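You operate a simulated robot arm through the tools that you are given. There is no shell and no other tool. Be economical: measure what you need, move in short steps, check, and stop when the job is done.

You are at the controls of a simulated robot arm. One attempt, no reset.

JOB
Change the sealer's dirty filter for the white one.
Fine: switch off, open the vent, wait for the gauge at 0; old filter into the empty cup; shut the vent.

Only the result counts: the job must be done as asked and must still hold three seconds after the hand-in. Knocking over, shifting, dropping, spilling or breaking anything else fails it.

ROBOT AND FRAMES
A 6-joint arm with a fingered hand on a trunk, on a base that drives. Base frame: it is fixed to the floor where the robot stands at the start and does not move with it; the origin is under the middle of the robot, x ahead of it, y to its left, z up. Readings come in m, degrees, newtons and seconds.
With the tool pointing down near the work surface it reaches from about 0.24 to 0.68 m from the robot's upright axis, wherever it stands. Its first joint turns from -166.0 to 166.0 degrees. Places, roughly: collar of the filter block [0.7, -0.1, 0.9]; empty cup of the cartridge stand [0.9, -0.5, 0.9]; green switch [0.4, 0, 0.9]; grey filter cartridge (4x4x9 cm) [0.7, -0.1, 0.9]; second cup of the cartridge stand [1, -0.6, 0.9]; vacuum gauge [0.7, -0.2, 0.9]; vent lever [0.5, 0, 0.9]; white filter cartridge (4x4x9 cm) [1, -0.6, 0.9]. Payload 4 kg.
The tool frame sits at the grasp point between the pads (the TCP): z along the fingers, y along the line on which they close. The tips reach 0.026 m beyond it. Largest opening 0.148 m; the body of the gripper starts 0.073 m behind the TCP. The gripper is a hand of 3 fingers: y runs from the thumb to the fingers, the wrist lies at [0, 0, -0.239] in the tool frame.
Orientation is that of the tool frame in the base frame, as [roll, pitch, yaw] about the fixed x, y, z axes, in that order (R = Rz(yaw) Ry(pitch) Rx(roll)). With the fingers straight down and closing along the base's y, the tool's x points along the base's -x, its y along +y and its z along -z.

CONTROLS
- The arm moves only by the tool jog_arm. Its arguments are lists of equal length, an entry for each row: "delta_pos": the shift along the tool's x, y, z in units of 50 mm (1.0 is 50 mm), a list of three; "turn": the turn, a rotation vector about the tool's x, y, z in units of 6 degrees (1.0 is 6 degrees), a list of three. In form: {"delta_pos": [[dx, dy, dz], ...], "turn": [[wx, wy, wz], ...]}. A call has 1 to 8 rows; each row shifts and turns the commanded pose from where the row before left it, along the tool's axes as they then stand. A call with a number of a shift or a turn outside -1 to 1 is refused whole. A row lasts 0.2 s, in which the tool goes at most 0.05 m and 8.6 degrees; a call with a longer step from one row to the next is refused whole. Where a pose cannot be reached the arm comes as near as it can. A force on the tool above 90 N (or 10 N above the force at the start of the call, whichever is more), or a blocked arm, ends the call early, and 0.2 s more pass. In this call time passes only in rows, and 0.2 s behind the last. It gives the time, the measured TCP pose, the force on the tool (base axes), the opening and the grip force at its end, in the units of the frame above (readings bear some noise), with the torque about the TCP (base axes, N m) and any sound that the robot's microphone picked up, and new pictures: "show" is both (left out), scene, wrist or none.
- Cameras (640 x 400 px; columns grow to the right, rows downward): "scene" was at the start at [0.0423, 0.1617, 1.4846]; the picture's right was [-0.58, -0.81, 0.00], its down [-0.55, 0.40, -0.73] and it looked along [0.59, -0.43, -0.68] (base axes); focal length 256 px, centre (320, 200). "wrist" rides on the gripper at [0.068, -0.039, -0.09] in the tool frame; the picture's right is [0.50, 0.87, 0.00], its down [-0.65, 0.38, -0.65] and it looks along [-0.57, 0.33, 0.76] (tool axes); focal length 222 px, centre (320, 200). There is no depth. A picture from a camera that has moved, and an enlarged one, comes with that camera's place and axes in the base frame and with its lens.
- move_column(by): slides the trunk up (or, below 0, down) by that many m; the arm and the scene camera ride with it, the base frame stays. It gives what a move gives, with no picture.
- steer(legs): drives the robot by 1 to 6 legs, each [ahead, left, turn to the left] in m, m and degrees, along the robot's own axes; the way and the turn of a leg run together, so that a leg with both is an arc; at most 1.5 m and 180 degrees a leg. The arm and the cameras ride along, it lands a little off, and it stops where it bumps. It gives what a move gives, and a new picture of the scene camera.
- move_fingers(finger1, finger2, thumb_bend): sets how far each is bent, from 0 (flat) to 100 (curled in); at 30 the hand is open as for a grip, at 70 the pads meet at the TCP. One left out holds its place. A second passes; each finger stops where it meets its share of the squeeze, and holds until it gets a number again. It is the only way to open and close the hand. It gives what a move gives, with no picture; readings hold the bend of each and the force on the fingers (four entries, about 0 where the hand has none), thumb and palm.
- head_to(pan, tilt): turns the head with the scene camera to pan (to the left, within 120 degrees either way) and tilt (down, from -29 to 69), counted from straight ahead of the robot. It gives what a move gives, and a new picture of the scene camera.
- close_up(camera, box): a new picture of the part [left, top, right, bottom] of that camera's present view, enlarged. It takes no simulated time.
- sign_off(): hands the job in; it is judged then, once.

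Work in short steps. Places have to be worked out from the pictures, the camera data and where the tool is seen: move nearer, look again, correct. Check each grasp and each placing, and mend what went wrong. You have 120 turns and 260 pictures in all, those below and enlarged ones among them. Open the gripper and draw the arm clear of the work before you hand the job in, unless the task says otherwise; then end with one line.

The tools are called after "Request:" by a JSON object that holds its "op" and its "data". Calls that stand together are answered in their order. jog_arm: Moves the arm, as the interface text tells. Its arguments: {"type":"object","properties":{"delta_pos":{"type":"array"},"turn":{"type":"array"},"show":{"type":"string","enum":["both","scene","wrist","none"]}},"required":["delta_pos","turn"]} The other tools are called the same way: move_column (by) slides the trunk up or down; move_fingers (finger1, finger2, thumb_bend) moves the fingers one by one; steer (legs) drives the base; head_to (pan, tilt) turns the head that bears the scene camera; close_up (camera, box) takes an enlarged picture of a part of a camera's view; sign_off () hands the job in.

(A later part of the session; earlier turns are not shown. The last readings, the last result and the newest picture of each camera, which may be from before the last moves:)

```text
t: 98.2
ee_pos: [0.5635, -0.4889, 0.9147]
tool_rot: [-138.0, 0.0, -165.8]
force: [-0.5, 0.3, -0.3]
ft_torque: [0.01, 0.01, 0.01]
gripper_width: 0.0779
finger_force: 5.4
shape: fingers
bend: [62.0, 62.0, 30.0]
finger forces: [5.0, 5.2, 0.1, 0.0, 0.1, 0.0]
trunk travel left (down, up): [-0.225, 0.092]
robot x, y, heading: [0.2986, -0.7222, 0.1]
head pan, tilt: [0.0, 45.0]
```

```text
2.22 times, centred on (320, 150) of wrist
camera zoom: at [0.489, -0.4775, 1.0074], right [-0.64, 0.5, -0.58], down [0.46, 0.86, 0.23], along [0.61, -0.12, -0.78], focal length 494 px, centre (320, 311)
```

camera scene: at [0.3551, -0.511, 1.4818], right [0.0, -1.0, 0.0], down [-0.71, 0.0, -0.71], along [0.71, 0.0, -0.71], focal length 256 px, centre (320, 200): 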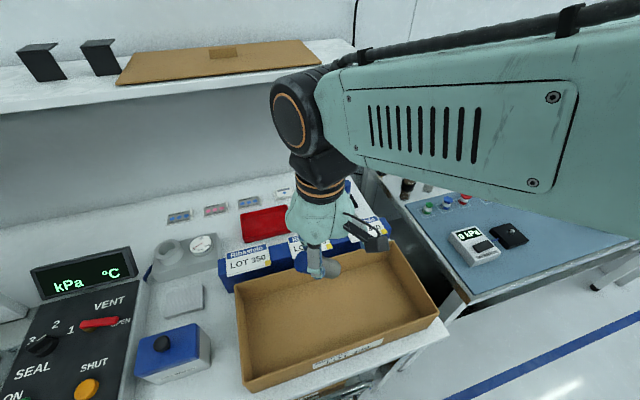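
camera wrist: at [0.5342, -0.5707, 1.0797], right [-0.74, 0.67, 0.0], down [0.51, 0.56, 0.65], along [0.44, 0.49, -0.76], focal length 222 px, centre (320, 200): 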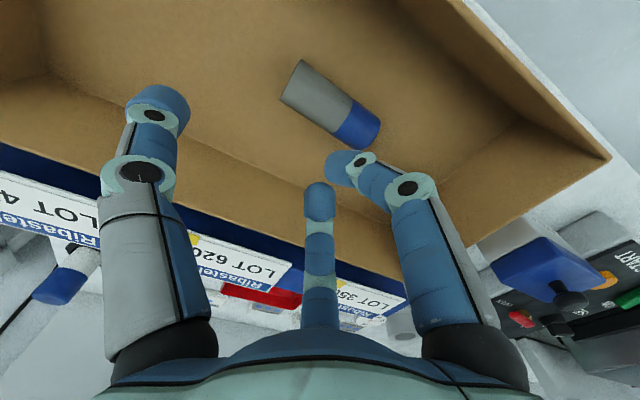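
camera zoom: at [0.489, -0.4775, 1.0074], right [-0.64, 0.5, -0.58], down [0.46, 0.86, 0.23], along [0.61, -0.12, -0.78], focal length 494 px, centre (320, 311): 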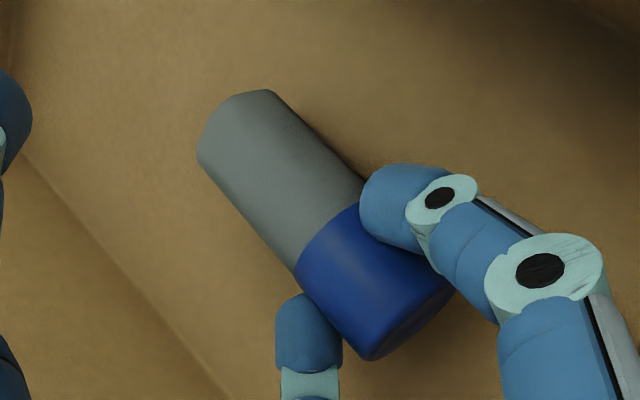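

Solid symmetric pinch at 5 N. I'll raise 15 cm, tuck the thumb, and roll the hand the other way (90° about tool x) to bring the cartridge bottom-down.

Request:
{"op": "jog_arm", "data": {"delta_pos": [[0, -0.2, -0.22], [0, -0.6, -0.67], [0, -0.6, -0.67], [0, -0.6, -0.67]], "turn": [[0, 0, 0], [0, 0, 0], [0, 0, 0], [0, 0, 0]], "show": "none"}}

Request:
{"op": "move_fingers", "data": {"thumb_bend": 62}}

Request:
{"op": "jog_arm", "data": {"delta_pos": [[0, 0, 0], [0, 0, 0], [0, 0, 0], [0, 0, 0], [0, 0, 0], [0, 0, 0], [0, 0, 0], [0, 0, 0]], "turn": [[-1, 0, 0], [-1, 0, 0], [-1, 0, 0], [-1, 0, 0], [-1, 0, 0], [-1, 0, 0], [-1, 0, 0], [-1, 0, 0]], "show": "none"}}

Request:
{"op": "jog_arm", "data": {"delta_pos": [[0, 0, 0], [0, 0, 0], [0, 0, 0], [0, 0, 0], [0, 0, 0], [0, 0, 0], [0, 0, 0]], "turn": [[-1, 0, 0], [-1, 0, 0], [-1, 0, 0], [-1, 0, 0], [-1, 0, 0], [-1, 0, 0], [-1, 0, 0]]}}

Request:
{"op": "close_up", "data": {"camera": "scene", "box": [220, 180, 420, 340]}}

```text
t: 99.2
ee_pos: [0.562, -0.4893, 1.0646]
tool_rot: [-138.1, 0.0, -165.6]
force: [0.5, -0.8, -0.4]
ft_torque: [0.03, 0.0, 0.03]
gripper_width: 0.0776
finger_force: 4.9
shape: fingers
bend: [62.0, 62.0, 30.0]
finger forces: [5.0, 5.2, 0.1, 0.0, 0.0, 0.0]
trunk travel left (down, up): [-0.225, 0.092]
robot x, y, heading: [0.2983, -0.7202, -0.0]
head pan, tilt: [0.0, 45.0]
```

```text
t: 100.2
ee_pos: [0.5634, -0.4895, 1.0636]
tool_rot: [-137.9, 0.1, -165.6]
force: [-0.3, 0.0, -0.8]
ft_torque: [0.03, 0.01, 0.02]
gripper_width: 0.0226
finger_force: 5.6
shape: fingers
bend: [62.0, 62.0, 62.0]
finger forces: [5.2, 5.2, 0.1, 0.0, 0.0, 0.0]
trunk travel left (down, up): [-0.225, 0.092]
robot x, y, heading: [0.2976, -0.7215, 0.0]
head pan, tilt: [0.0, 45.0]
```

```text
t: 102.0
ee_pos: [0.5632, -0.4896, 1.0652]
tool_rot: [173.8, 0.0, -165.8]
force: [-0.1, 0.0, -0.7]
ft_torque: [0.0, -0.02, 0.02]
gripper_width: 0.022
finger_force: 5.0
shape: fingers
bend: [62.0, 62.0, 62.0]
finger forces: [5.1, 5.2, 0.1, 0.0, 0.0, 0.0]
trunk travel left (down, up): [-0.225, 0.092]
robot x, y, heading: [0.3005, -0.7199, 0.0]
head pan, tilt: [0.0, 45.0]
```

```text
t: 103.6
ee_pos: [0.5638, -0.4894, 1.0645]
tool_rot: [131.9, 0.0, -165.9]
force: [-0.5, 0.9, -0.9]
ft_torque: [-0.02, -0.01, -0.01]
gripper_width: 0.022
finger_force: 4.7
shape: fingers
bend: [62.0, 62.0, 62.0]
finger forces: [5.2, 5.2, 0.0, 0.0, 0.0, 0.1]
trunk travel left (down, up): [-0.225, 0.092]
robot x, y, heading: [0.3023, -0.7229, -0.1]
head pan, tilt: [0.0, 45.0]
camera scene: at [0.3555, -0.5108, 1.4817], right [0.0, -1.0, 0.0], down [-0.71, 0.0, -0.71], along [0.71, 0.0, -0.71], focal length 256 px, centre (320, 200)
camera wrist: at [0.5197, -0.5982, 1.0957], right [-0.63, 0.44, 0.64], down [0.69, -0.07, 0.72], along [0.36, 0.9, -0.26], focal length 222 px, centre (320, 200)
```

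scene: 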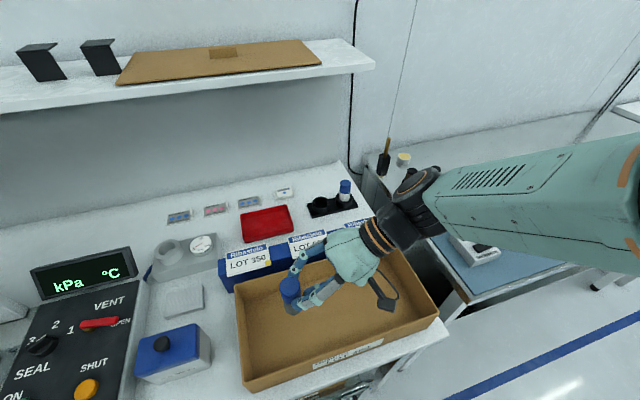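
wrist: 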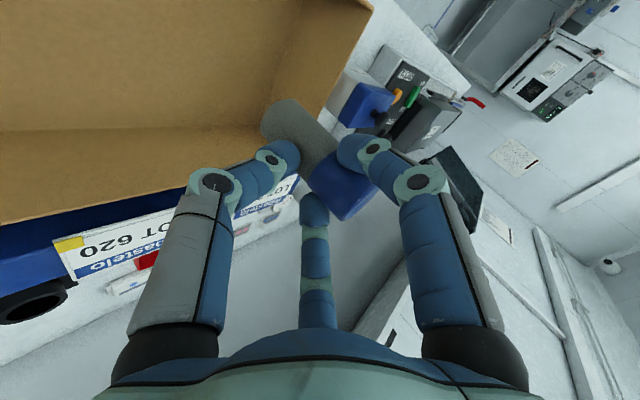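

```text
2.50 times, centred on (320, 260) of scene
camera zoom: at [0.3555, -0.5108, 1.4817], right [0.0, -1.0, 0.0], down [-0.71, 0.0, -0.71], along [0.71, 0.0, -0.71], focal length 639 px, centre (320, 50)
```

zoom: 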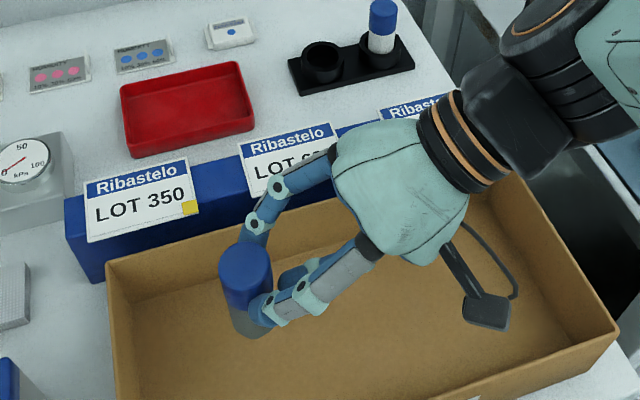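

The cartridge is upright in the pinch. I'll lower it toward the box floor.

Request:
{"op": "jog_arm", "data": {"delta_pos": [[0, -0.6, 0.54], [0, -0.6, 0.54], [0, -0.5, 0.45], [0, -0.1, 0.09]], "turn": [[0, 0, 0], [0, 0, 0], [0, 0, 0], [0, 0, 0]], "show": "none"}}

Request:
{"op": "close_up", "data": {"camera": "scene", "box": [240, 240, 380, 350]}}

```text
t: 104.6
ee_pos: [0.5627, -0.4896, 0.9442]
tool_rot: [131.9, 0.1, -165.6]
force: [0.5, -0.1, -0.3]
ft_torque: [-0.05, -0.03, 0.01]
gripper_width: 0.0216
finger_force: 4.7
shape: fingers
bend: [62.0, 62.0, 62.0]
finger forces: [5.3, 5.2, 0.0, 0.1, 0.1, 0.1]
trunk travel left (down, up): [-0.225, 0.092]
robot x, y, heading: [0.299, -0.7192, 0.0]
head pan, tilt: [0.0, 45.0]
```

```text
3.64 times, centred on (310, 295) of scene
camera zoom: at [0.3549, -0.5107, 1.4817], right [0.0, -1.0, 0.0], down [-0.71, 0.0, -0.71], along [0.71, 0.0, -0.71], focal length 929 px, centre (356, -146)
```

zoom: 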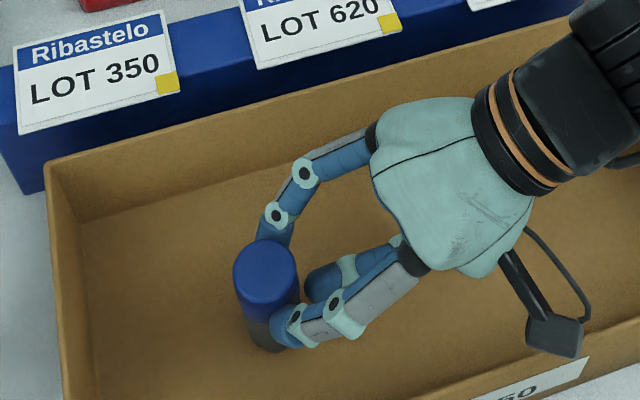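

Still upright. I'll lower in 3 mm steps to contact.

Request:
{"op": "jog_arm", "data": {"delta_pos": [[0, -0.045, 0.04], [0, -0.045, 0.04]], "turn": [[0, 0, 0], [0, 0, 0]], "show": "none"}}

Request:
{"op": "jog_arm", "data": {"delta_pos": [[0, -0.03, 0.027]], "turn": [[0, 0, 0]], "show": "none"}}

Request:
{"op": "jog_arm", "data": {"delta_pos": [[0, -0.03, 0.027]], "turn": [[0, 0, 0]], "show": "none"}}

```text
t: 105.2
ee_pos: [0.563, -0.4903, 0.9386]
tool_rot: [132.0, 0.0, -165.7]
force: [0.3, -0.7, -1.7]
ft_torque: [-0.01, 0.0, 0.03]
gripper_width: 0.0216
finger_force: 5.7
shape: fingers
bend: [62.0, 62.0, 62.0]
finger forces: [5.2, 5.2, 0.1, 0.0, 0.0, 0.0]
trunk travel left (down, up): [-0.225, 0.092]
robot x, y, heading: [0.2977, -0.7201, 0.1]
head pan, tilt: [0.0, 45.0]
```

```text
t: 105.6
ee_pos: [0.5624, -0.4891, 0.9354]
tool_rot: [132.0, -0.1, -165.7]
force: [0.4, -0.2, -0.6]
ft_torque: [-0.06, -0.03, 0.02]
gripper_width: 0.0214
finger_force: 5.1
shape: fingers
bend: [62.0, 62.0, 62.0]
finger forces: [5.2, 5.2, 0.0, 0.1, 0.0, 0.0]
trunk travel left (down, up): [-0.225, 0.092]
robot x, y, heading: [0.2973, -0.7233, -0.2]
head pan, tilt: [0.0, 45.0]
```

```text
t: 106.0
ee_pos: [0.5626, -0.4907, 0.934]
tool_rot: [132.1, 0.0, -165.7]
force: [0.9, -2.1, 5.7]
ft_torque: [0.12, -0.01, 0.0]
gripper_width: 0.0222
finger_force: 6.4
shape: fingers
bend: [62.0, 62.0, 62.0]
finger forces: [6.3, 6.3, 0.0, 0.0, 0.0, 0.0]
trunk travel left (down, up): [-0.225, 0.092]
robot x, y, heading: [0.3005, -0.7201, -0.1]
head pan, tilt: [0.0, 45.0]
```

Floor contact (5.7 N). I'll release gently and look.

Request:
{"op": "move_fingers", "data": {"finger1": 58, "finger2": 58}}

Request:
{"op": "move_fingers", "data": {"finger1": 48, "finger2": 48}}

Request:
{"op": "close_up", "data": {"camera": "scene", "box": [240, 240, 380, 350]}}

```text
t: 107.0
ee_pos: [0.5636, -0.4905, 0.9336]
tool_rot: [131.9, 0.0, -165.7]
force: [0.7, 0.2, 0.2]
ft_torque: [-0.02, 0.02, -0.01]
gripper_width: 0.031
finger_force: 0.2
shape: fingers
bend: [57.0, 57.0, 62.0]
finger forces: [0.1, 0.1, 0.0, 0.0, 0.0, 0.0]
trunk travel left (down, up): [-0.225, 0.092]
robot x, y, heading: [0.2992, -0.7187, -0.1]
head pan, tilt: [0.0, 45.0]
```

```text
t: 108.0
ee_pos: [0.5624, -0.4895, 0.933]
tool_rot: [132.1, 0.0, -165.7]
force: [-0.2, 0.1, -0.3]
ft_torque: [0.0, 0.03, -0.01]
gripper_width: 0.0471
finger_force: 0.1
shape: fingers
bend: [48.0, 48.0, 62.0]
finger forces: [0.0, 0.0, 0.0, 0.0, 0.0, 0.0]
trunk travel left (down, up): [-0.225, 0.092]
robot x, y, heading: [0.2947, -0.7216, -0.2]
head pan, tilt: [0.0, 45.0]
```

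```text
3.64 times, centred on (310, 295) of scene
camera zoom: at [0.3551, -0.5107, 1.4817], right [0.0, -1.0, 0.0], down [-0.71, 0.0, -0.71], along [0.71, 0.0, -0.71], focal length 929 px, centre (356, -146)
```

zoom: 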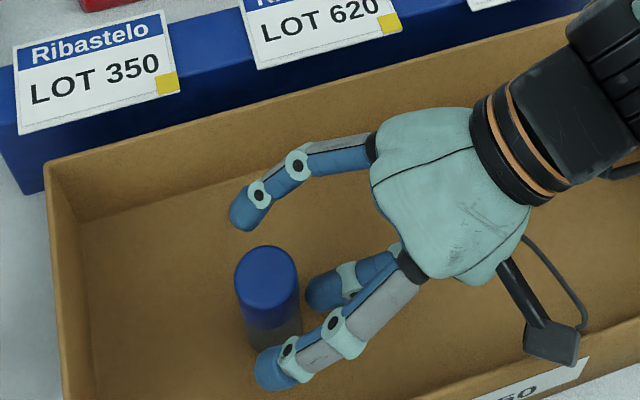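

It stands upright in the box. I'll withdraw along the hand axis, then return the hand to vertical.

Request:
{"op": "jog_arm", "data": {"delta_pos": [[0, 0, -0.8], [0, 0, -0.9], [0, 0.5, -0.6], [0, 0.6, -0.6]], "turn": [[0, 0, 0], [0, 0, 0], [0, 0, 0], [0, 0, 0]], "show": "none"}}

Request:
{"op": "jog_arm", "data": {"delta_pos": [[0, 0, 0], [0, 0, 0], [0, 0, 0], [0, 0, 0], [0, 0, 0], [0, 0, 0], [0, 0, 0], [0, 0, 0]], "turn": [[1, 0, 0], [1, 0, 0], [1, 0, 0], [1, 0, 0], [1, 0, 0], [1, 0, 0], [1, 0, 0], [1, 0, 0]]}}

Request:
{"op": "close_up", "data": {"camera": "scene", "box": [240, 240, 380, 350]}}

```text
t: 109.0
ee_pos: [0.5801, -0.5596, 1.0719]
tool_rot: [132.1, 0.1, -165.7]
force: [0.6, 0.1, 0.1]
ft_torque: [0.01, 0.01, 0.0]
gripper_width: 0.0473
finger_force: 0.0
shape: fingers
bend: [48.0, 48.0, 62.0]
finger forces: [0.0, 0.1, 0.0, 0.0, 0.0, 0.1]
trunk travel left (down, up): [-0.225, 0.092]
robot x, y, heading: [0.3003, -0.717, 0.1]
head pan, tilt: [0.0, 45.0]
```

```text
t: 110.8
ee_pos: [0.5801, -0.559, 1.072]
tool_rot: [-179.9, 0.1, -165.7]
force: [-0.5, 0.8, -0.1]
ft_torque: [0.03, 0.01, 0.03]
gripper_width: 0.0471
finger_force: 0.1
shape: fingers
bend: [48.0, 48.0, 62.0]
finger forces: [0.1, 0.0, 0.1, 0.1, 0.0, 0.0]
trunk travel left (down, up): [-0.225, 0.092]
robot x, y, heading: [0.2987, -0.7191, 0.1]
head pan, tilt: [0.0, 45.0]
camera scene: at [0.3552, -0.5103, 1.4817], right [0.0, -1.0, 0.0], down [-0.71, 0.0, -0.71], along [0.71, 0.0, -0.71], focal length 256 px, centre (320, 200)
camera wrist: at [0.5236, -0.6138, 1.1618], right [-0.7, 0.72, 0.0], down [0.54, 0.53, 0.65], along [0.47, 0.46, -0.76], focal length 222 px, centre (320, 200)
```

scene: 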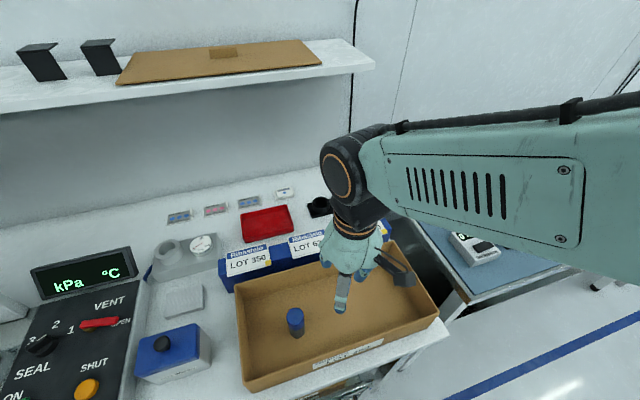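
wrist: 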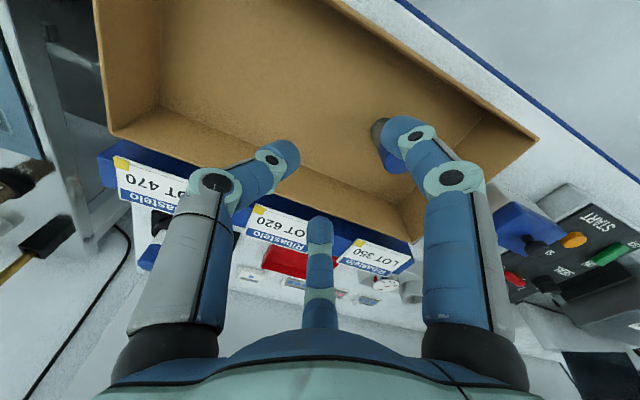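

```text
3.64 times, centred on (310, 295) of scene
camera zoom: at [0.3552, -0.5103, 1.4817], right [0.0, -1.0, 0.0], down [-0.71, 0.0, -0.71], along [0.71, 0.0, -0.71], focal length 929 px, centre (356, -146)
```

zoom: 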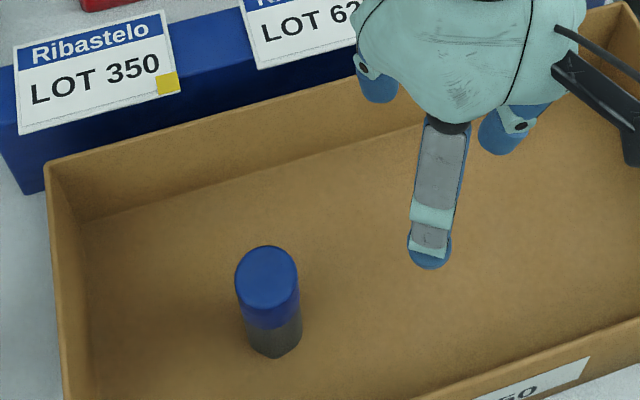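

The old filter stands neatly in the box. I'll yaw to the final orientation (gap toward the white cartridge) and move above it.

Request:
{"op": "move_fingers", "data": {"finger1": 46, "finger2": 46, "thumb_bend": 46}}

Request:
{"op": "jog_arm", "data": {"delta_pos": [[0, 0, 0], [0, 0, 0], [0, 0, 0], [0, 0, 0], [0, 0, 0], [0, 0, 0], [0, 0, 0], [0, 0, 0]], "turn": [[0, 0, 1], [0, 0, 1], [0, 0, 1], [0, 0, 1], [0, 0, 1], [0, 0, 1], [0, 0, 1], [0, 0, 1]], "show": "none"}}

Request:
{"op": "jog_arm", "data": {"delta_pos": [[0, 0, 0], [0, 0, 0]], "turn": [[0, 0, 1], [0, 0, 0.4]], "show": "wrist"}}

Request:
{"op": "close_up", "data": {"camera": "wrist", "box": [280, 40, 480, 190]}}

```text
t: 111.8
ee_pos: [0.5808, -0.5589, 1.0715]
tool_rot: [179.9, -0.1, -165.7]
force: [-0.1, -0.1, -0.7]
ft_torque: [0.01, -0.01, -0.02]
gripper_width: 0.0747
finger_force: 0.1
shape: fingers
bend: [46.0, 46.0, 46.0]
finger forces: [0.1, 0.0, 0.1, 0.1, 0.1, 0.0]
trunk travel left (down, up): [-0.225, 0.092]
robot x, y, heading: [0.2989, -0.7211, 0.0]
head pan, tilt: [0.0, 45.0]
```

```text
t: 113.6
ee_pos: [0.58, -0.5578, 1.0719]
tool_rot: [-180.0, 0.0, 146.2]
force: [-0.6, 0.9, -0.4]
ft_torque: [-0.01, 0.03, 0.05]
gripper_width: 0.0747
finger_force: 0.1
shape: fingers
bend: [46.0, 46.0, 46.0]
finger forces: [0.0, 0.0, 0.1, 0.0, 0.0, 0.0]
trunk travel left (down, up): [-0.225, 0.092]
robot x, y, heading: [0.2975, -0.7207, 0.2]
head pan, tilt: [0.0, 45.0]
```

```text
t: 114.2
ee_pos: [0.58, -0.5576, 1.0718]
tool_rot: [180.0, 0.1, 137.9]
force: [0.2, -0.1, -0.1]
ft_torque: [-0.02, 0.0, 0.01]
gripper_width: 0.0748
finger_force: 0.1
shape: fingers
bend: [46.0, 46.0, 46.0]
finger forces: [0.0, 0.0, 0.0, 0.0, 0.0, 0.1]
trunk travel left (down, up): [-0.225, 0.092]
robot x, y, heading: [0.2959, -0.7229, -0.0]
head pan, tilt: [0.0, 45.0]
camera wrist: at [0.5031, -0.5431, 1.1615], right [0.21, 0.98, 0.0], down [0.74, -0.16, 0.65], along [0.64, -0.14, -0.76], focal length 222 px, centre (320, 200)
```

wrist: 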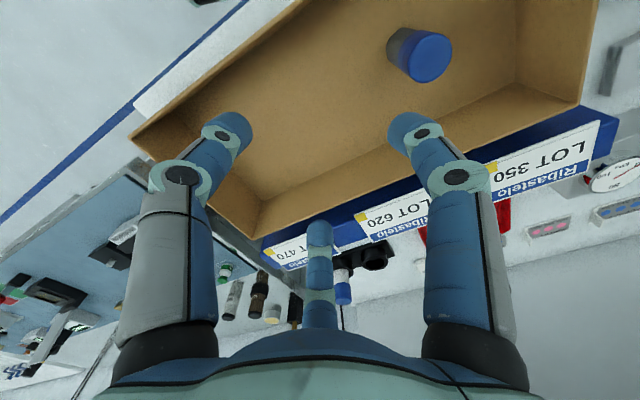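

```text
2.67 times, centred on (380, 115) of wrist
camera zoom: at [0.5031, -0.5431, 1.1615], right [0.21, 0.98, 0.0], down [0.74, -0.16, 0.65], along [0.64, -0.14, -0.76], focal length 592 px, centre (160, 427)
```

zoom: 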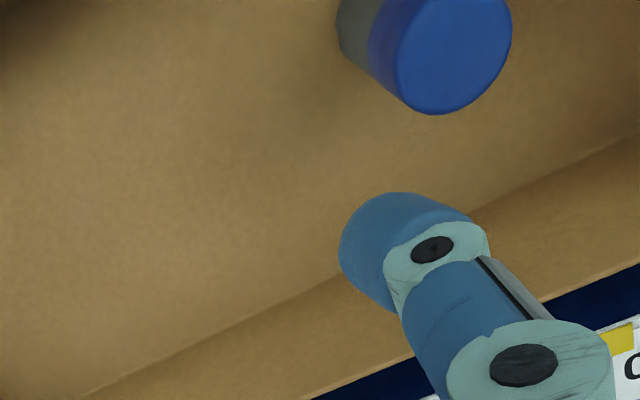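

Estimates agree on the cartridge top at about (0.555, -0.465). I'll move above it at z≈1.03 and check centring.

Request:
{"op": "jog_arm", "data": {"delta_pos": [[0.8, 0.52, 0], [0.8, 0.52, 0], [0, 0, 0.8]], "turn": [[0, 0, 0], [0, 0, 0], [0, 0, 0]], "show": "none"}}

Request:
{"op": "close_up", "data": {"camera": "wrist", "box": [160, 60, 480, 260]}}

Request:
{"op": "close_up", "data": {"camera": "scene", "box": [240, 240, 380, 350]}}

```text
t: 115.0
ee_pos: [0.5566, -0.466, 1.0308]
tool_rot: [-180.0, 0.0, 137.8]
force: [-0.6, 0.2, 0.3]
ft_torque: [0.02, 0.02, 0.02]
gripper_width: 0.0751
finger_force: 0.1
shape: fingers
bend: [46.0, 46.0, 46.0]
finger forces: [0.1, 0.1, 0.1, 0.0, 0.0, 0.0]
trunk travel left (down, up): [-0.225, 0.092]
robot x, y, heading: [0.302, -0.7162, -0.2]
head pan, tilt: [0.0, 45.0]
```

```text
2.00 times, centred on (320, 160) of wrist
camera zoom: at [0.4792, -0.4505, 1.1215], right [0.21, 0.98, 0.0], down [0.74, -0.16, 0.65], along [0.64, -0.14, -0.76], focal length 444 px, centre (320, 280)
```

zoom: 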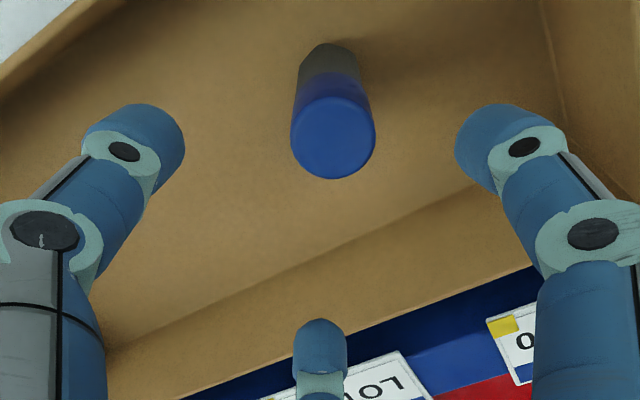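

```text
3.64 times, centred on (310, 295) of scene
camera zoom: at [0.3557, -0.5105, 1.4817], right [0.0, -1.0, 0.0], down [-0.71, 0.0, -0.71], along [0.71, 0.0, -0.71], focal length 929 px, centre (356, -146)
```

zoom: 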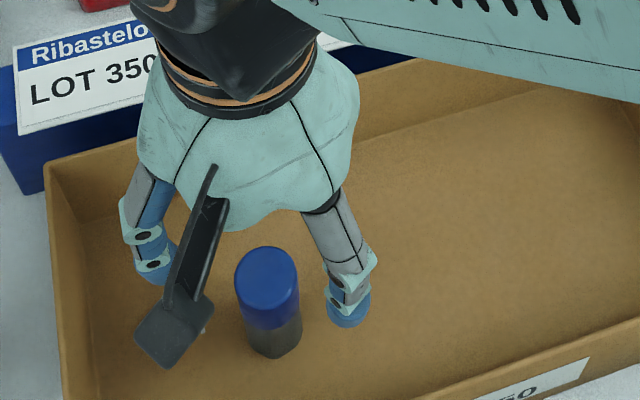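

The top appears about 6 mm toward me and 5 mm to +y of centre. I'll correct partway, lower to 1.0 and recheck.

Request:
{"op": "jog_arm", "data": {"delta_pos": [[0.15, 0, 0.3], [0, 0, 0.3]], "turn": [[0, 0, 0], [0, 0, 0]], "show": "none"}}

Request:
{"op": "close_up", "data": {"camera": "wrist", "box": [160, 60, 480, 260]}}

```text
t: 115.6
ee_pos: [0.5496, -0.4605, 1.0021]
tool_rot: [180.0, 0.0, 137.8]
force: [0.3, 0.3, 0.9]
ft_torque: [0.01, 0.03, -0.03]
gripper_width: 0.0752
finger_force: 0.0
shape: fingers
bend: [46.0, 46.0, 46.0]
finger forces: [0.1, 0.0, 0.0, 0.0, 0.0, 0.0]
trunk travel left (down, up): [-0.225, 0.092]
robot x, y, heading: [0.2977, -0.7193, 0.0]
head pan, tilt: [0.0, 45.0]
```

```text
2.00 times, centred on (320, 160) of wrist
camera zoom: at [0.4731, -0.446, 1.0918], right [0.21, 0.98, 0.0], down [0.74, -0.16, 0.65], along [0.64, -0.14, -0.76], focal length 444 px, centre (320, 280)
```

zoom: 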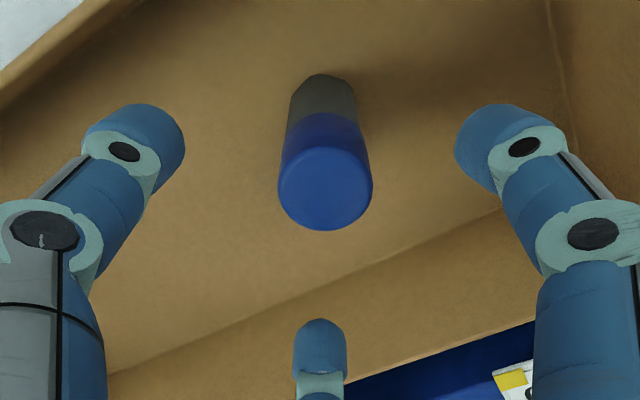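

Nearly centred; I'll correct 4 mm more and descend around the cartridge to z≈0.937.

Request:
{"op": "jog_arm", "data": {"delta_pos": [[0.086, -0.024, 0.3], [0, 0, 0.5], [0, 0, 0.5]], "turn": [[0, 0, 0], [0, 0, 0], [0, 0, 0]], "show": "none"}}

Request:
{"op": "close_up", "data": {"camera": "wrist", "box": [160, 60, 480, 260]}}

```text
t: 116.4
ee_pos: [0.5479, -0.4594, 0.9362]
tool_rot: [180.0, 0.1, 137.9]
force: [0.2, -0.2, -0.7]
ft_torque: [-0.06, -0.01, 0.01]
gripper_width: 0.075
finger_force: 0.0
shape: fingers
bend: [46.0, 46.0, 46.0]
finger forces: [0.0, 0.1, 0.0, 0.0, 0.0, 0.0]
trunk travel left (down, up): [-0.225, 0.092]
robot x, y, heading: [0.3016, -0.7174, -0.2]
head pan, tilt: [0.0, 45.0]
```

```text
2.00 times, centred on (320, 160) of wrist
camera zoom: at [0.4699, -0.4441, 1.0264], right [0.21, 0.98, 0.0], down [0.74, -0.16, 0.65], along [0.64, -0.14, -0.76], focal length 444 px, centre (320, 280)
```

zoom: 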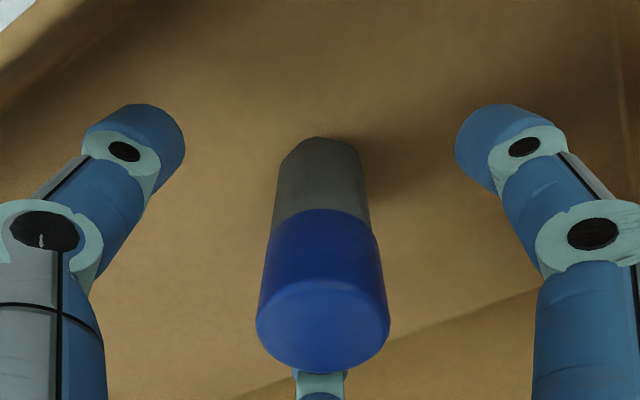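

Both top and bottom project ~7.5 mm toward me from the hand axis. I'll shift by that amount and close the three fingers evenly.

Request:
{"op": "jog_arm", "data": {"delta_pos": [[0.133, -0.076, 0]], "turn": [[0, 0, 0]], "show": "none"}}

Request:
{"op": "move_fingers", "data": {"finger1": 57, "finger2": 57, "thumb_bend": 57}}

Request:
{"op": "close_up", "data": {"camera": "wrist", "box": [160, 60, 480, 260]}}

```text
t: 116.8
ee_pos: [0.5396, -0.4563, 0.9362]
tool_rot: [180.0, 0.0, 137.8]
force: [0.2, -0.2, 0.1]
ft_torque: [-0.02, -0.02, 0.01]
gripper_width: 0.075
finger_force: 0.1
shape: fingers
bend: [46.0, 46.0, 46.0]
finger forces: [0.1, 0.1, 0.1, 0.0, 0.0, 0.1]
trunk travel left (down, up): [-0.225, 0.092]
robot x, y, heading: [0.2985, -0.7204, -0.0]
head pan, tilt: [0.0, 45.0]
```

```text
t: 117.8
ee_pos: [0.5396, -0.4575, 0.9375]
tool_rot: [179.9, 0.0, 137.9]
force: [0.7, -0.2, 0.3]
ft_torque: [-0.01, -0.04, -0.01]
gripper_width: 0.0428
finger_force: 0.0
shape: fingers
bend: [56.0, 56.0, 56.0]
finger forces: [0.0, 0.0, 0.1, 0.1, 0.0, 0.0]
trunk travel left (down, up): [-0.225, 0.092]
robot x, y, heading: [0.3022, -0.7184, -0.0]
head pan, tilt: [0.0, 45.0]
```

```text
2.00 times, centred on (320, 160) of wrist
camera zoom: at [0.462, -0.4425, 1.0268], right [0.21, 0.98, 0.0], down [0.74, -0.16, 0.65], along [0.64, -0.14, -0.76], focal length 444 px, centre (320, 280)
```

zoom: 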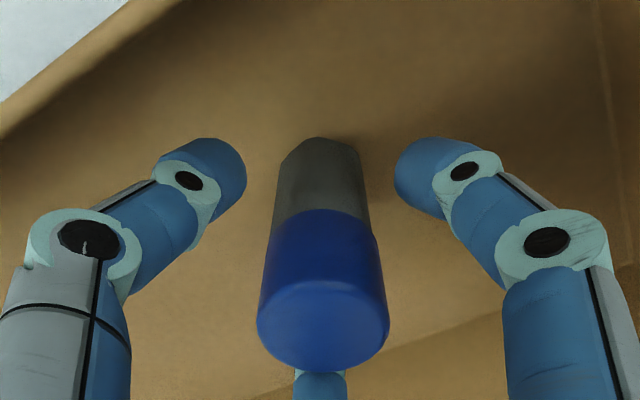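

The cartridge did not shift in the wrist image, so finger 2 must have pushed it along upright. I'll check from the scene camera.

Request:
{"op": "close_up", "data": {"camera": "scene", "box": [240, 240, 380, 350]}}

```text
3.64 times, centred on (310, 295) of scene
camera zoom: at [0.3551, -0.5107, 1.4817], right [0.0, -1.0, 0.0], down [-0.71, 0.0, -0.71], along [0.71, 0.0, -0.71], focal length 929 px, centre (356, -146)
```

zoom: 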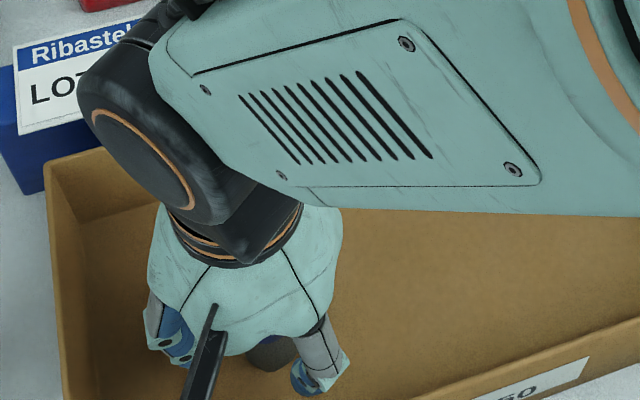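

The story is consistent: the cartridge was centred before my last shift, and finger 2 has since pushed it back to within ~4 mm of the hand axis. I'll close all fingers to grip.

Request:
{"op": "move_fingers", "data": {"finger1": 70, "finger2": 70, "thumb_bend": 70}}

Request:
{"op": "close_up", "data": {"camera": "wrist", "box": [160, 60, 480, 260]}}

```text
t: 118.8
ee_pos: [0.5401, -0.4568, 0.9363]
tool_rot: [-180.0, 0.0, 138.0]
force: [0.0, 0.0, -0.2]
ft_torque: [-0.03, -0.04, -0.01]
gripper_width: 0.0238
finger_force: 12.4
shape: fingers
bend: [61.0, 61.0, 64.0]
finger forces: [8.0, 7.9, 0.1, 0.0, 9.1, 0.1]
trunk travel left (down, up): [-0.225, 0.092]
robot x, y, heading: [0.2981, -0.7217, 0.0]
head pan, tilt: [0.0, 45.0]
```

```text
2.00 times, centred on (320, 160) of wrist
camera zoom: at [0.4621, -0.4425, 1.0268], right [0.21, 0.98, 0.0], down [0.74, -0.16, 0.65], along [0.64, -0.14, -0.76], focal length 444 px, centre (320, 280)
```

zoom: 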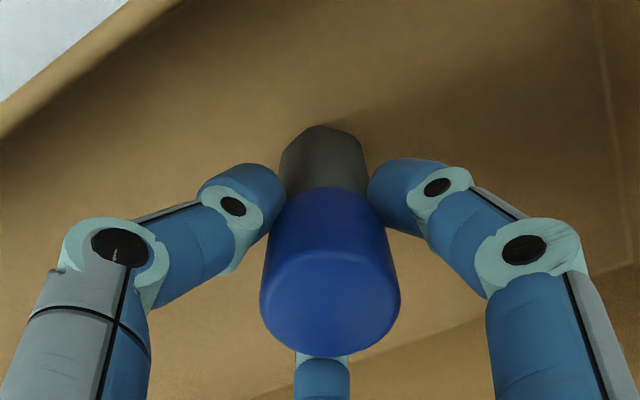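

A balanced three-finger grip (8–9 N each) with the cartridge vertical and its bottom 62.5 mm below the TCP. I'll lift it out of the box and carry it to staging in front of the empty cup.

Request:
{"op": "jog_arm", "data": {"delta_pos": [[0, 0, -0.4], [0, 0, -0.8], [0, 0, -0.8], [0, 0, -0.8], [0, 0, -0.8]], "turn": [[0, 0, 0], [0, 0, 0], [0, 0, 0], [0, 0, 0], [0, 0, 0]], "show": "none"}}

Request:
{"op": "jog_arm", "data": {"delta_pos": [[-0.871, 0.372, 0], [-0.871, 0.372, 0], [-0.871, 0.372, 0], [-0.871, 0.372, 0], [-0.871, 0.372, 0], [-0.871, 0.372, 0]], "turn": [[0, 0, 0], [0, 0, 0], [0, 0, 0], [0, 0, 0], [0, 0, 0], [0, 0, 0]], "show": "wrist"}}

Request:
{"op": "head_to", "data": {"pan": 0, "tilt": 35}}

```text
t: 120.0
ee_pos: [0.5394, -0.4578, 1.116]
tool_rot: [180.0, 0.0, 137.9]
force: [-0.6, 0.7, -1.5]
ft_torque: [-0.02, 0.02, 0.01]
gripper_width: 0.0239
finger_force: 12.4
shape: fingers
bend: [61.0, 61.0, 64.0]
finger forces: [8.0, 7.8, 0.1, 0.0, 8.9, 0.0]
trunk travel left (down, up): [-0.225, 0.092]
robot x, y, heading: [0.3004, -0.7233, -0.0]
head pan, tilt: [0.0, 45.0]
```

```text
t: 121.4
ee_pos: [0.8081, -0.5486, 1.1156]
tool_rot: [-180.0, 0.0, 137.9]
force: [-0.2, -0.1, -1.6]
ft_torque: [-0.01, 0.02, 0.02]
gripper_width: 0.0237
finger_force: 12.7
shape: fingers
bend: [61.0, 61.0, 64.0]
finger forces: [8.0, 7.8, 0.0, 0.1, 8.8, 0.2]
trunk travel left (down, up): [-0.225, 0.092]
robot x, y, heading: [0.2976, -0.7202, -0.0]
head pan, tilt: [0.0, 45.0]
camera wrist: at [0.7307, -0.5345, 1.2062], right [0.21, 0.98, 0.0], down [0.74, -0.16, 0.65], along [0.64, -0.14, -0.76], focal length 222 px, centre (320, 200)
```

wrist: 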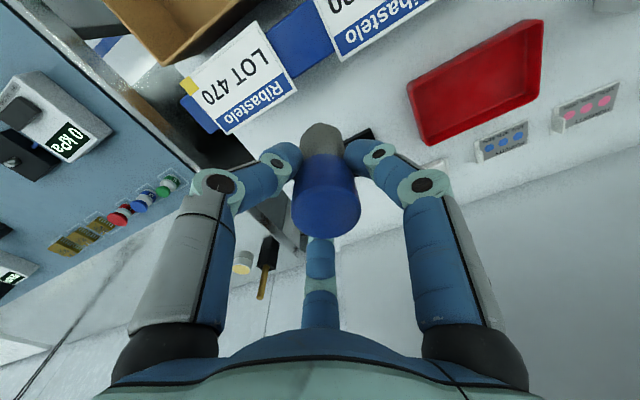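

```text
t: 122.2
ee_pos: [0.8059, -0.5487, 1.1169]
tool_rot: [-179.9, 0.0, 137.9]
force: [-0.9, -0.4, -0.1]
ft_torque: [0.01, 0.03, 0.0]
gripper_width: 0.0238
finger_force: 12.1
shape: fingers
bend: [61.0, 61.0, 64.0]
finger forces: [8.1, 7.7, 0.1, 0.0, 8.8, 0.1]
trunk travel left (down, up): [-0.225, 0.092]
robot x, y, heading: [0.302, -0.7186, 0.3]
head pan, tilt: [0.0, 35.0]
camera scene: at [0.3619, -0.5106, 1.4965], right [0.0, -1.0, 0.0], down [-0.57, 0.0, -0.82], along [0.82, 0.0, -0.57], focal length 256 px, centre (320, 200)
```

scene: 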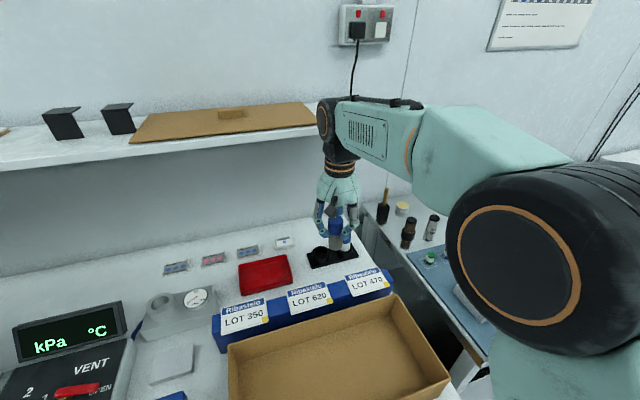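

I'll move past the bins and descend to z≈0.972 just in front of the cup.

Request:
{"op": "jog_arm", "data": {"delta_pos": [[-0.345, 0.574, 0.4], [-0.345, 0.574, 0.4], [0, 0, 0.8], [0, 0, 0.8], [0, 0, 0.48]], "turn": [[0, 0, 0], [0, 0, 0], [0, 0, 0], [0, 0, 0], [0, 0, 0]], "show": "none"}}

Request:
{"op": "close_up", "data": {"camera": "scene", "box": [290, 215, 370, 280]}}

```text
t: 123.4
ee_pos: [0.872, -0.529, 0.9714]
tool_rot: [-180.0, 0.0, 137.8]
force: [-0.9, 0.1, -0.7]
ft_torque: [0.01, 0.0, -0.02]
gripper_width: 0.0239
finger_force: 12.0
shape: fingers
bend: [61.0, 61.0, 65.0]
finger forces: [8.0, 7.6, 0.0, 0.1, 8.9, 0.1]
trunk travel left (down, up): [-0.225, 0.092]
robot x, y, heading: [0.3004, -0.7203, 0.1]
head pan, tilt: [0.0, 35.0]
```

```text
6.15 times, centred on (330, 248) of scene
camera zoom: at [0.362, -0.5106, 1.4965], right [0.0, -1.0, 0.0], down [-0.57, 0.0, -0.82], along [0.82, 0.0, -0.57], focal length 1572 px, centre (258, -92)
```

zoom: 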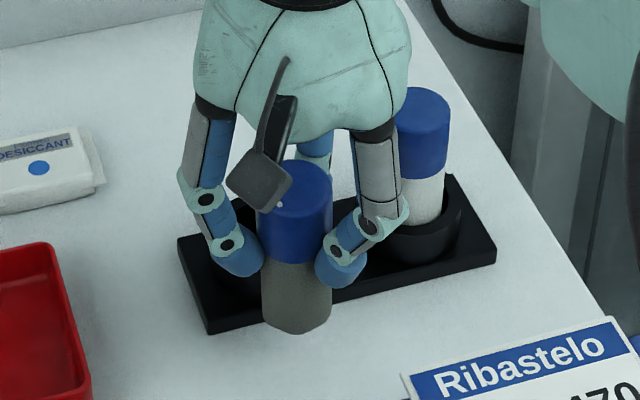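

The stand is unmoved and the cartridge vertical. I'll slide in over the cup.

Request:
{"op": "jog_arm", "data": {"delta_pos": [[-0.29, 0.47, 0], [-0.29, 0.47, 0]], "turn": [[0, 0, 0], [0, 0, 0]], "show": "none"}}

Request:
{"op": "close_up", "data": {"camera": "scene", "box": [300, 235, 350, 275]}}

Request:
{"op": "close_up", "data": {"camera": "wrist", "box": [260, 70, 380, 170]}}

```text
t: 124.0
ee_pos: [0.9262, -0.5121, 0.9721]
tool_rot: [179.9, 0.1, 137.9]
force: [-0.6, 0.1, -0.9]
ft_torque: [-0.04, -0.03, -0.02]
gripper_width: 0.0237
finger_force: 12.3
shape: fingers
bend: [61.0, 61.0, 65.0]
finger forces: [8.0, 7.7, 0.1, 0.0, 8.7, 0.0]
trunk travel left (down, up): [-0.225, 0.092]
robot x, y, heading: [0.2978, -0.718, 0.1]
head pan, tilt: [0.0, 35.0]
```

```text
10.00 times, centred on (325, 255) of scene
camera zoom: at [0.3627, -0.5103, 1.4965], right [0.0, -1.0, 0.0], down [-0.57, 0.0, -0.82], along [0.82, 0.0, -0.57], focal length 2555 px, centre (270, -350)
```

zoom: 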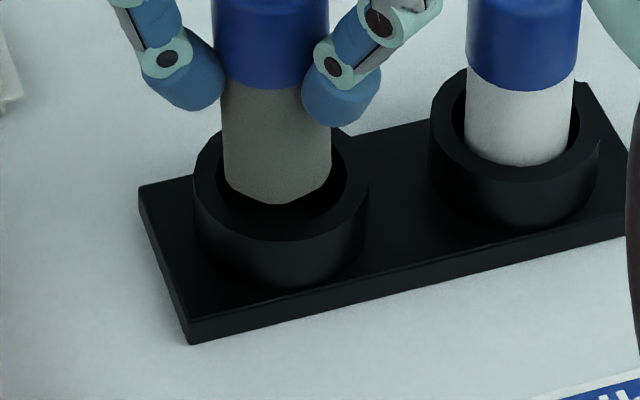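

```text
4.00 times, centred on (320, 120) of wrist
camera zoom: at [0.8485, -0.4984, 1.0619], right [0.21, 0.98, 0.0], down [0.74, -0.16, 0.65], along [0.64, -0.14, -0.76], focal length 888 px, centre (320, 520)
```

zoom: 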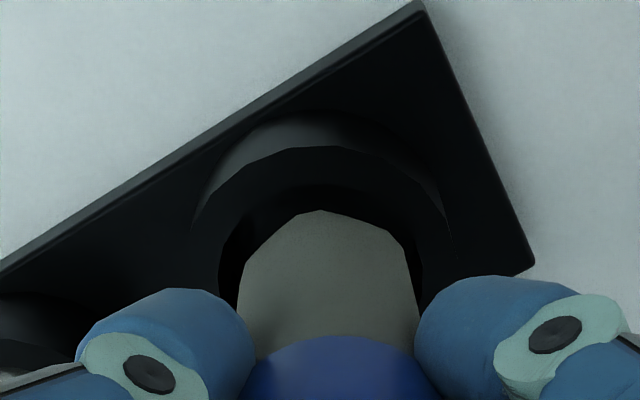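

Both views show the cartridge centred within ~1–2 mm. I'll nudge 1.5 mm back and start lowering in small steps, watching the force.

Request:
{"op": "jog_arm", "data": {"delta_pos": [[-0.036, 0.006, 0.08], [0, 0, 0.08]], "turn": [[0, 0, 0], [0, 0, 0]], "show": "none"}}

Request:
{"op": "close_up", "data": {"camera": "scene", "box": [300, 235, 350, 275]}}

Request:
{"op": "close_up", "data": {"camera": "wrist", "box": [260, 70, 380, 170]}}

```text
t: 124.6
ee_pos: [0.9263, -0.5155, 0.9644]
tool_rot: [-180.0, 0.0, 137.9]
force: [-0.5, -0.8, 0.1]
ft_torque: [-0.02, 0.02, -0.01]
gripper_width: 0.0236
finger_force: 12.1
shape: fingers
bend: [61.0, 61.0, 65.0]
finger forces: [8.0, 7.7, 0.0, 0.1, 8.7, 0.0]
trunk travel left (down, up): [-0.225, 0.092]
robot x, y, heading: [0.2952, -0.7227, 0.2]
head pan, tilt: [0.0, 35.0]
```

```text
10.00 times, centred on (325, 255) of scene
camera zoom: at [0.3618, -0.5107, 1.4966], right [0.0, -1.0, 0.0], down [-0.57, 0.0, -0.82], along [0.82, 0.0, -0.57], focal length 2555 px, centre (270, -350)
```

zoom: 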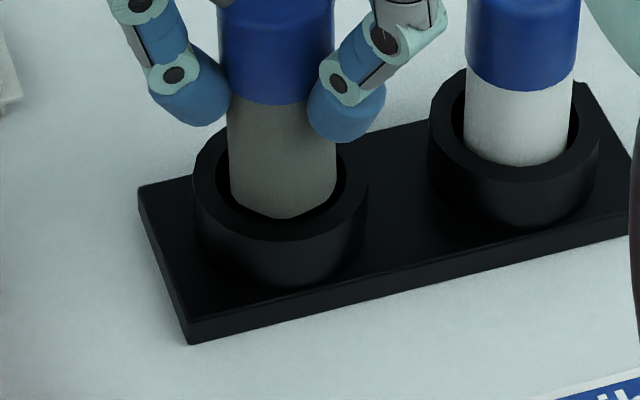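

```text
4.00 times, centred on (320, 120) of wrist
camera zoom: at [0.8492, -0.5003, 1.0544], right [0.21, 0.98, 0.0], down [0.74, -0.16, 0.65], along [0.64, -0.14, -0.76], focal length 888 px, centre (320, 520)
```

zoom: 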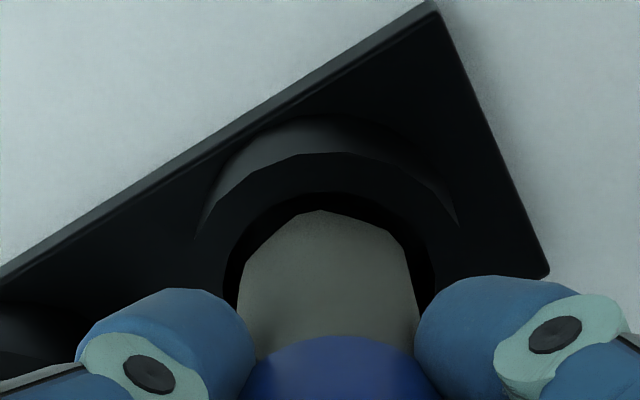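

About 1 mm off laterally. I'll correct by (-1, +1) mm and continue lowering.

Request:
{"op": "jog_arm", "data": {"delta_pos": [[0.028, 0, 0], [0, 0, 0.08], [0, 0, 0.06]], "turn": [[0, 0, 0], [0, 0, 0], [0, 0, 0]], "show": "none"}}

Request:
{"op": "close_up", "data": {"camera": "scene", "box": [300, 235, 350, 275]}}

Request:
{"op": "close_up", "data": {"camera": "wrist", "box": [260, 70, 380, 170]}}

```text
t: 125.4
ee_pos: [0.9253, -0.5141, 0.9586]
tool_rot: [-179.9, 0.0, 137.9]
force: [0.8, 0.1, -1.4]
ft_torque: [0.05, 0.02, -0.03]
gripper_width: 0.0239
finger_force: 12.2
shape: fingers
bend: [61.0, 61.0, 65.0]
finger forces: [8.0, 7.7, 0.0, 0.0, 8.6, 0.1]
trunk travel left (down, up): [-0.225, 0.092]
robot x, y, heading: [0.3022, -0.7235, -0.3]
head pan, tilt: [0.0, 35.0]
```

```text
10.00 times, centred on (325, 255) of scene
camera zoom: at [0.3619, -0.5106, 1.4965], right [0.0, -1.0, 0.0], down [-0.57, 0.0, -0.82], along [0.82, 0.0, -0.57], focal length 2555 px, centre (270, -350)
```

zoom: 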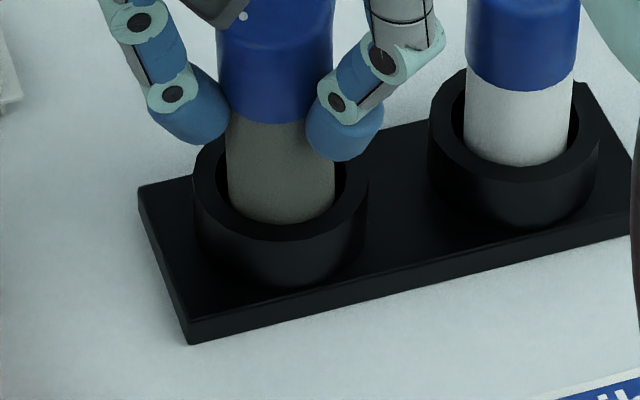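

```text
4.00 times, centred on (320, 120) of wrist
camera zoom: at [0.848, -0.4999, 1.0479], right [0.21, 0.98, 0.0], down [0.74, -0.16, 0.65], along [0.64, -0.14, -0.76], focal length 888 px, centre (320, 520)
```

zoom: 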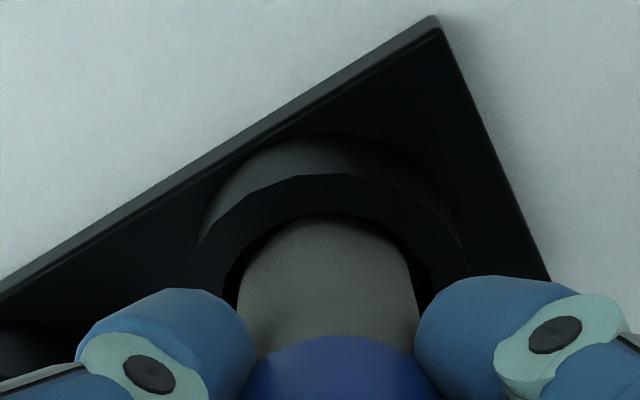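

It is entering the cup with no contact force. I'll continue down.

Request:
{"op": "jog_arm", "data": {"delta_pos": [[0.01, 0.01, 0.08], [0, 0, 0.08]], "turn": [[0, 0, 0], [0, 0, 0]], "show": "none"}}

Request:
{"op": "close_up", "data": {"camera": "scene", "box": [300, 235, 350, 275]}}

```text
t: 126.0
ee_pos: [0.9248, -0.5145, 0.9492]
tool_rot: [-180.0, 0.0, 137.8]
force: [-0.5, -0.8, -0.3]
ft_torque: [0.0, 0.01, 0.0]
gripper_width: 0.0235
finger_force: 12.3
shape: fingers
bend: [61.0, 61.0, 65.0]
finger forces: [8.0, 7.6, 0.0, 0.0, 8.7, 0.0]
trunk travel left (down, up): [-0.225, 0.092]
robot x, y, heading: [0.2993, -0.7219, -0.1]
head pan, tilt: [0.0, 35.0]
```

```text
10.00 times, centred on (325, 255) of scene
camera zoom: at [0.362, -0.5106, 1.4965], right [0.0, -1.0, 0.0], down [-0.57, 0.0, -0.82], along [0.82, 0.0, -0.57], focal length 2555 px, centre (270, -350)
```

zoom: 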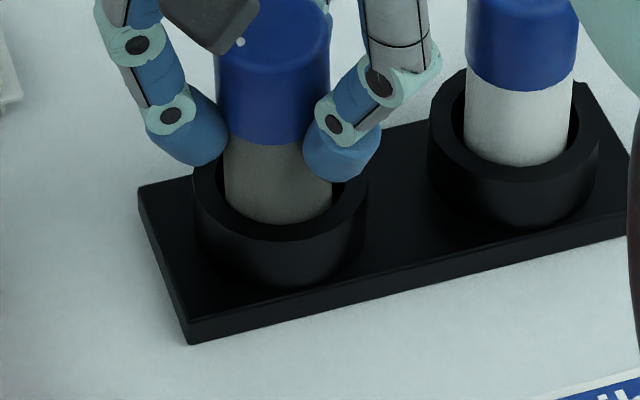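

It's inside the cup. Lowering to the seat.

Request:
{"op": "jog_arm", "data": {"delta_pos": [[0, 0, 0.06], [0, 0, 0.06]], "turn": [[0, 0, 0], [0, 0, 0]], "show": "none"}}

Request:
{"op": "jog_arm", "data": {"delta_pos": [[0, 0, 0.05]], "turn": [[0, 0, 0]], "show": "none"}}

```text
t: 126.6
ee_pos: [0.9248, -0.5143, 0.9432]
tool_rot: [179.8, 0.1, 137.9]
force: [0.1, -0.4, 2.4]
ft_torque: [-0.02, 0.02, 0.03]
gripper_width: 0.0237
finger_force: 12.8
shape: fingers
bend: [61.0, 61.0, 65.0]
finger forces: [8.1, 8.2, 0.1, 0.0, 9.1, 0.1]
trunk travel left (down, up): [-0.225, 0.092]
robot x, y, heading: [0.2996, -0.7207, -0.0]
head pan, tilt: [0.0, 35.0]
```

```text
t: 127.0
ee_pos: [0.9252, -0.5136, 0.9417]
tool_rot: [179.8, 0.2, 137.9]
force: [1.2, -1.3, 12.5]
ft_torque: [0.0, -0.01, 0.02]
gripper_width: 0.0233
finger_force: 14.4
shape: fingers
bend: [61.0, 61.0, 65.0]
finger forces: [8.8, 10.0, 0.1, 0.1, 10.5, 0.0]
trunk travel left (down, up): [-0.225, 0.092]
robot x, y, heading: [0.3032, -0.7246, -0.0]
head pan, tilt: [0.0, 35.0]
```

Seated: 12.5 N at a depth matching the white one. I'll open the fingers and check it stands free.

Request:
{"op": "move_fingers", "data": {"finger1": 54, "finger2": 54, "thumb_bend": 54}}

Request:
{"op": "move_fingers", "data": {"finger1": 42, "finger2": 42, "thumb_bend": 44}}

Request:
{"op": "close_up", "data": {"camera": "scene", "box": [290, 215, 370, 280]}}

Request:
{"op": "close_up", "data": {"camera": "wrist", "box": [160, 60, 480, 260]}}

```text
t: 128.0
ee_pos: [0.9246, -0.515, 0.9407]
tool_rot: [180.0, 0.0, 137.8]
force: [0.3, -0.4, -0.5]
ft_torque: [0.0, 0.0, -0.02]
gripper_width: 0.0482
finger_force: 0.1
shape: fingers
bend: [54.0, 54.0, 54.0]
finger forces: [0.1, 0.0, 0.1, 0.0, 0.0, 0.0]
trunk travel left (down, up): [-0.225, 0.092]
robot x, y, heading: [0.2962, -0.7193, 0.0]
head pan, tilt: [0.0, 35.0]
```

```text
t: 129.0
ee_pos: [0.9247, -0.514, 0.9405]
tool_rot: [179.9, -0.1, 137.9]
force: [0.8, -0.6, 0.3]
ft_torque: [0.03, 0.0, -0.01]
gripper_width: 0.0847
finger_force: 0.1
shape: fingers
bend: [42.0, 42.0, 44.0]
finger forces: [0.1, 0.0, 0.1, 0.1, 0.0, 0.1]
trunk travel left (down, up): [-0.225, 0.092]
robot x, y, heading: [0.2999, -0.7197, 0.1]
head pan, tilt: [0.0, 35.0]
```

```text
6.15 times, centred on (330, 248) of scene
camera zoom: at [0.3619, -0.5107, 1.4965], right [0.0, -1.0, 0.0], down [-0.57, 0.0, -0.82], along [0.82, 0.0, -0.57], focal length 1572 px, centre (258, -92)
```

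zoom: 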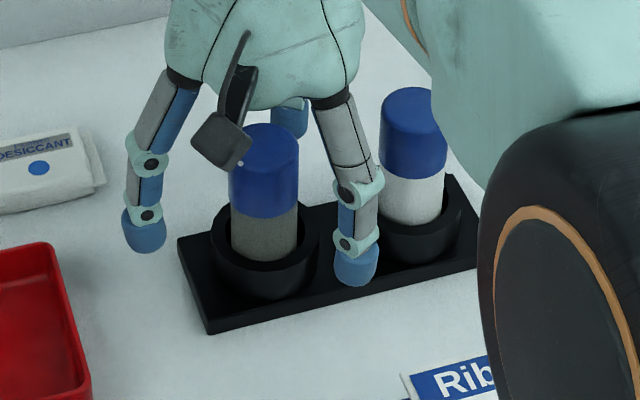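

```text
2.00 times, centred on (320, 160) of wrist
camera zoom: at [0.8475, -0.4992, 1.031], right [0.21, 0.98, 0.0], down [0.74, -0.16, 0.65], along [0.64, -0.14, -0.76], focal length 444 px, centre (320, 280)
```

zoom: 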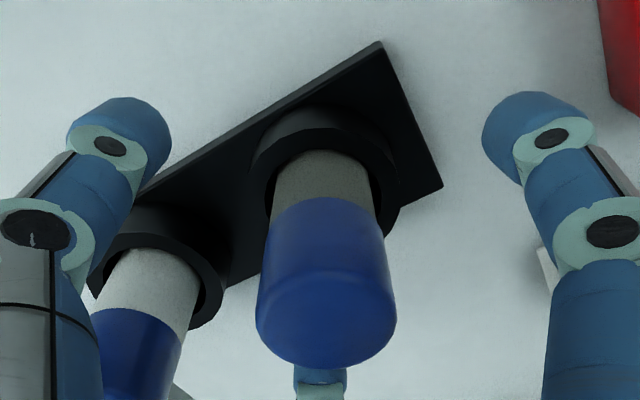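

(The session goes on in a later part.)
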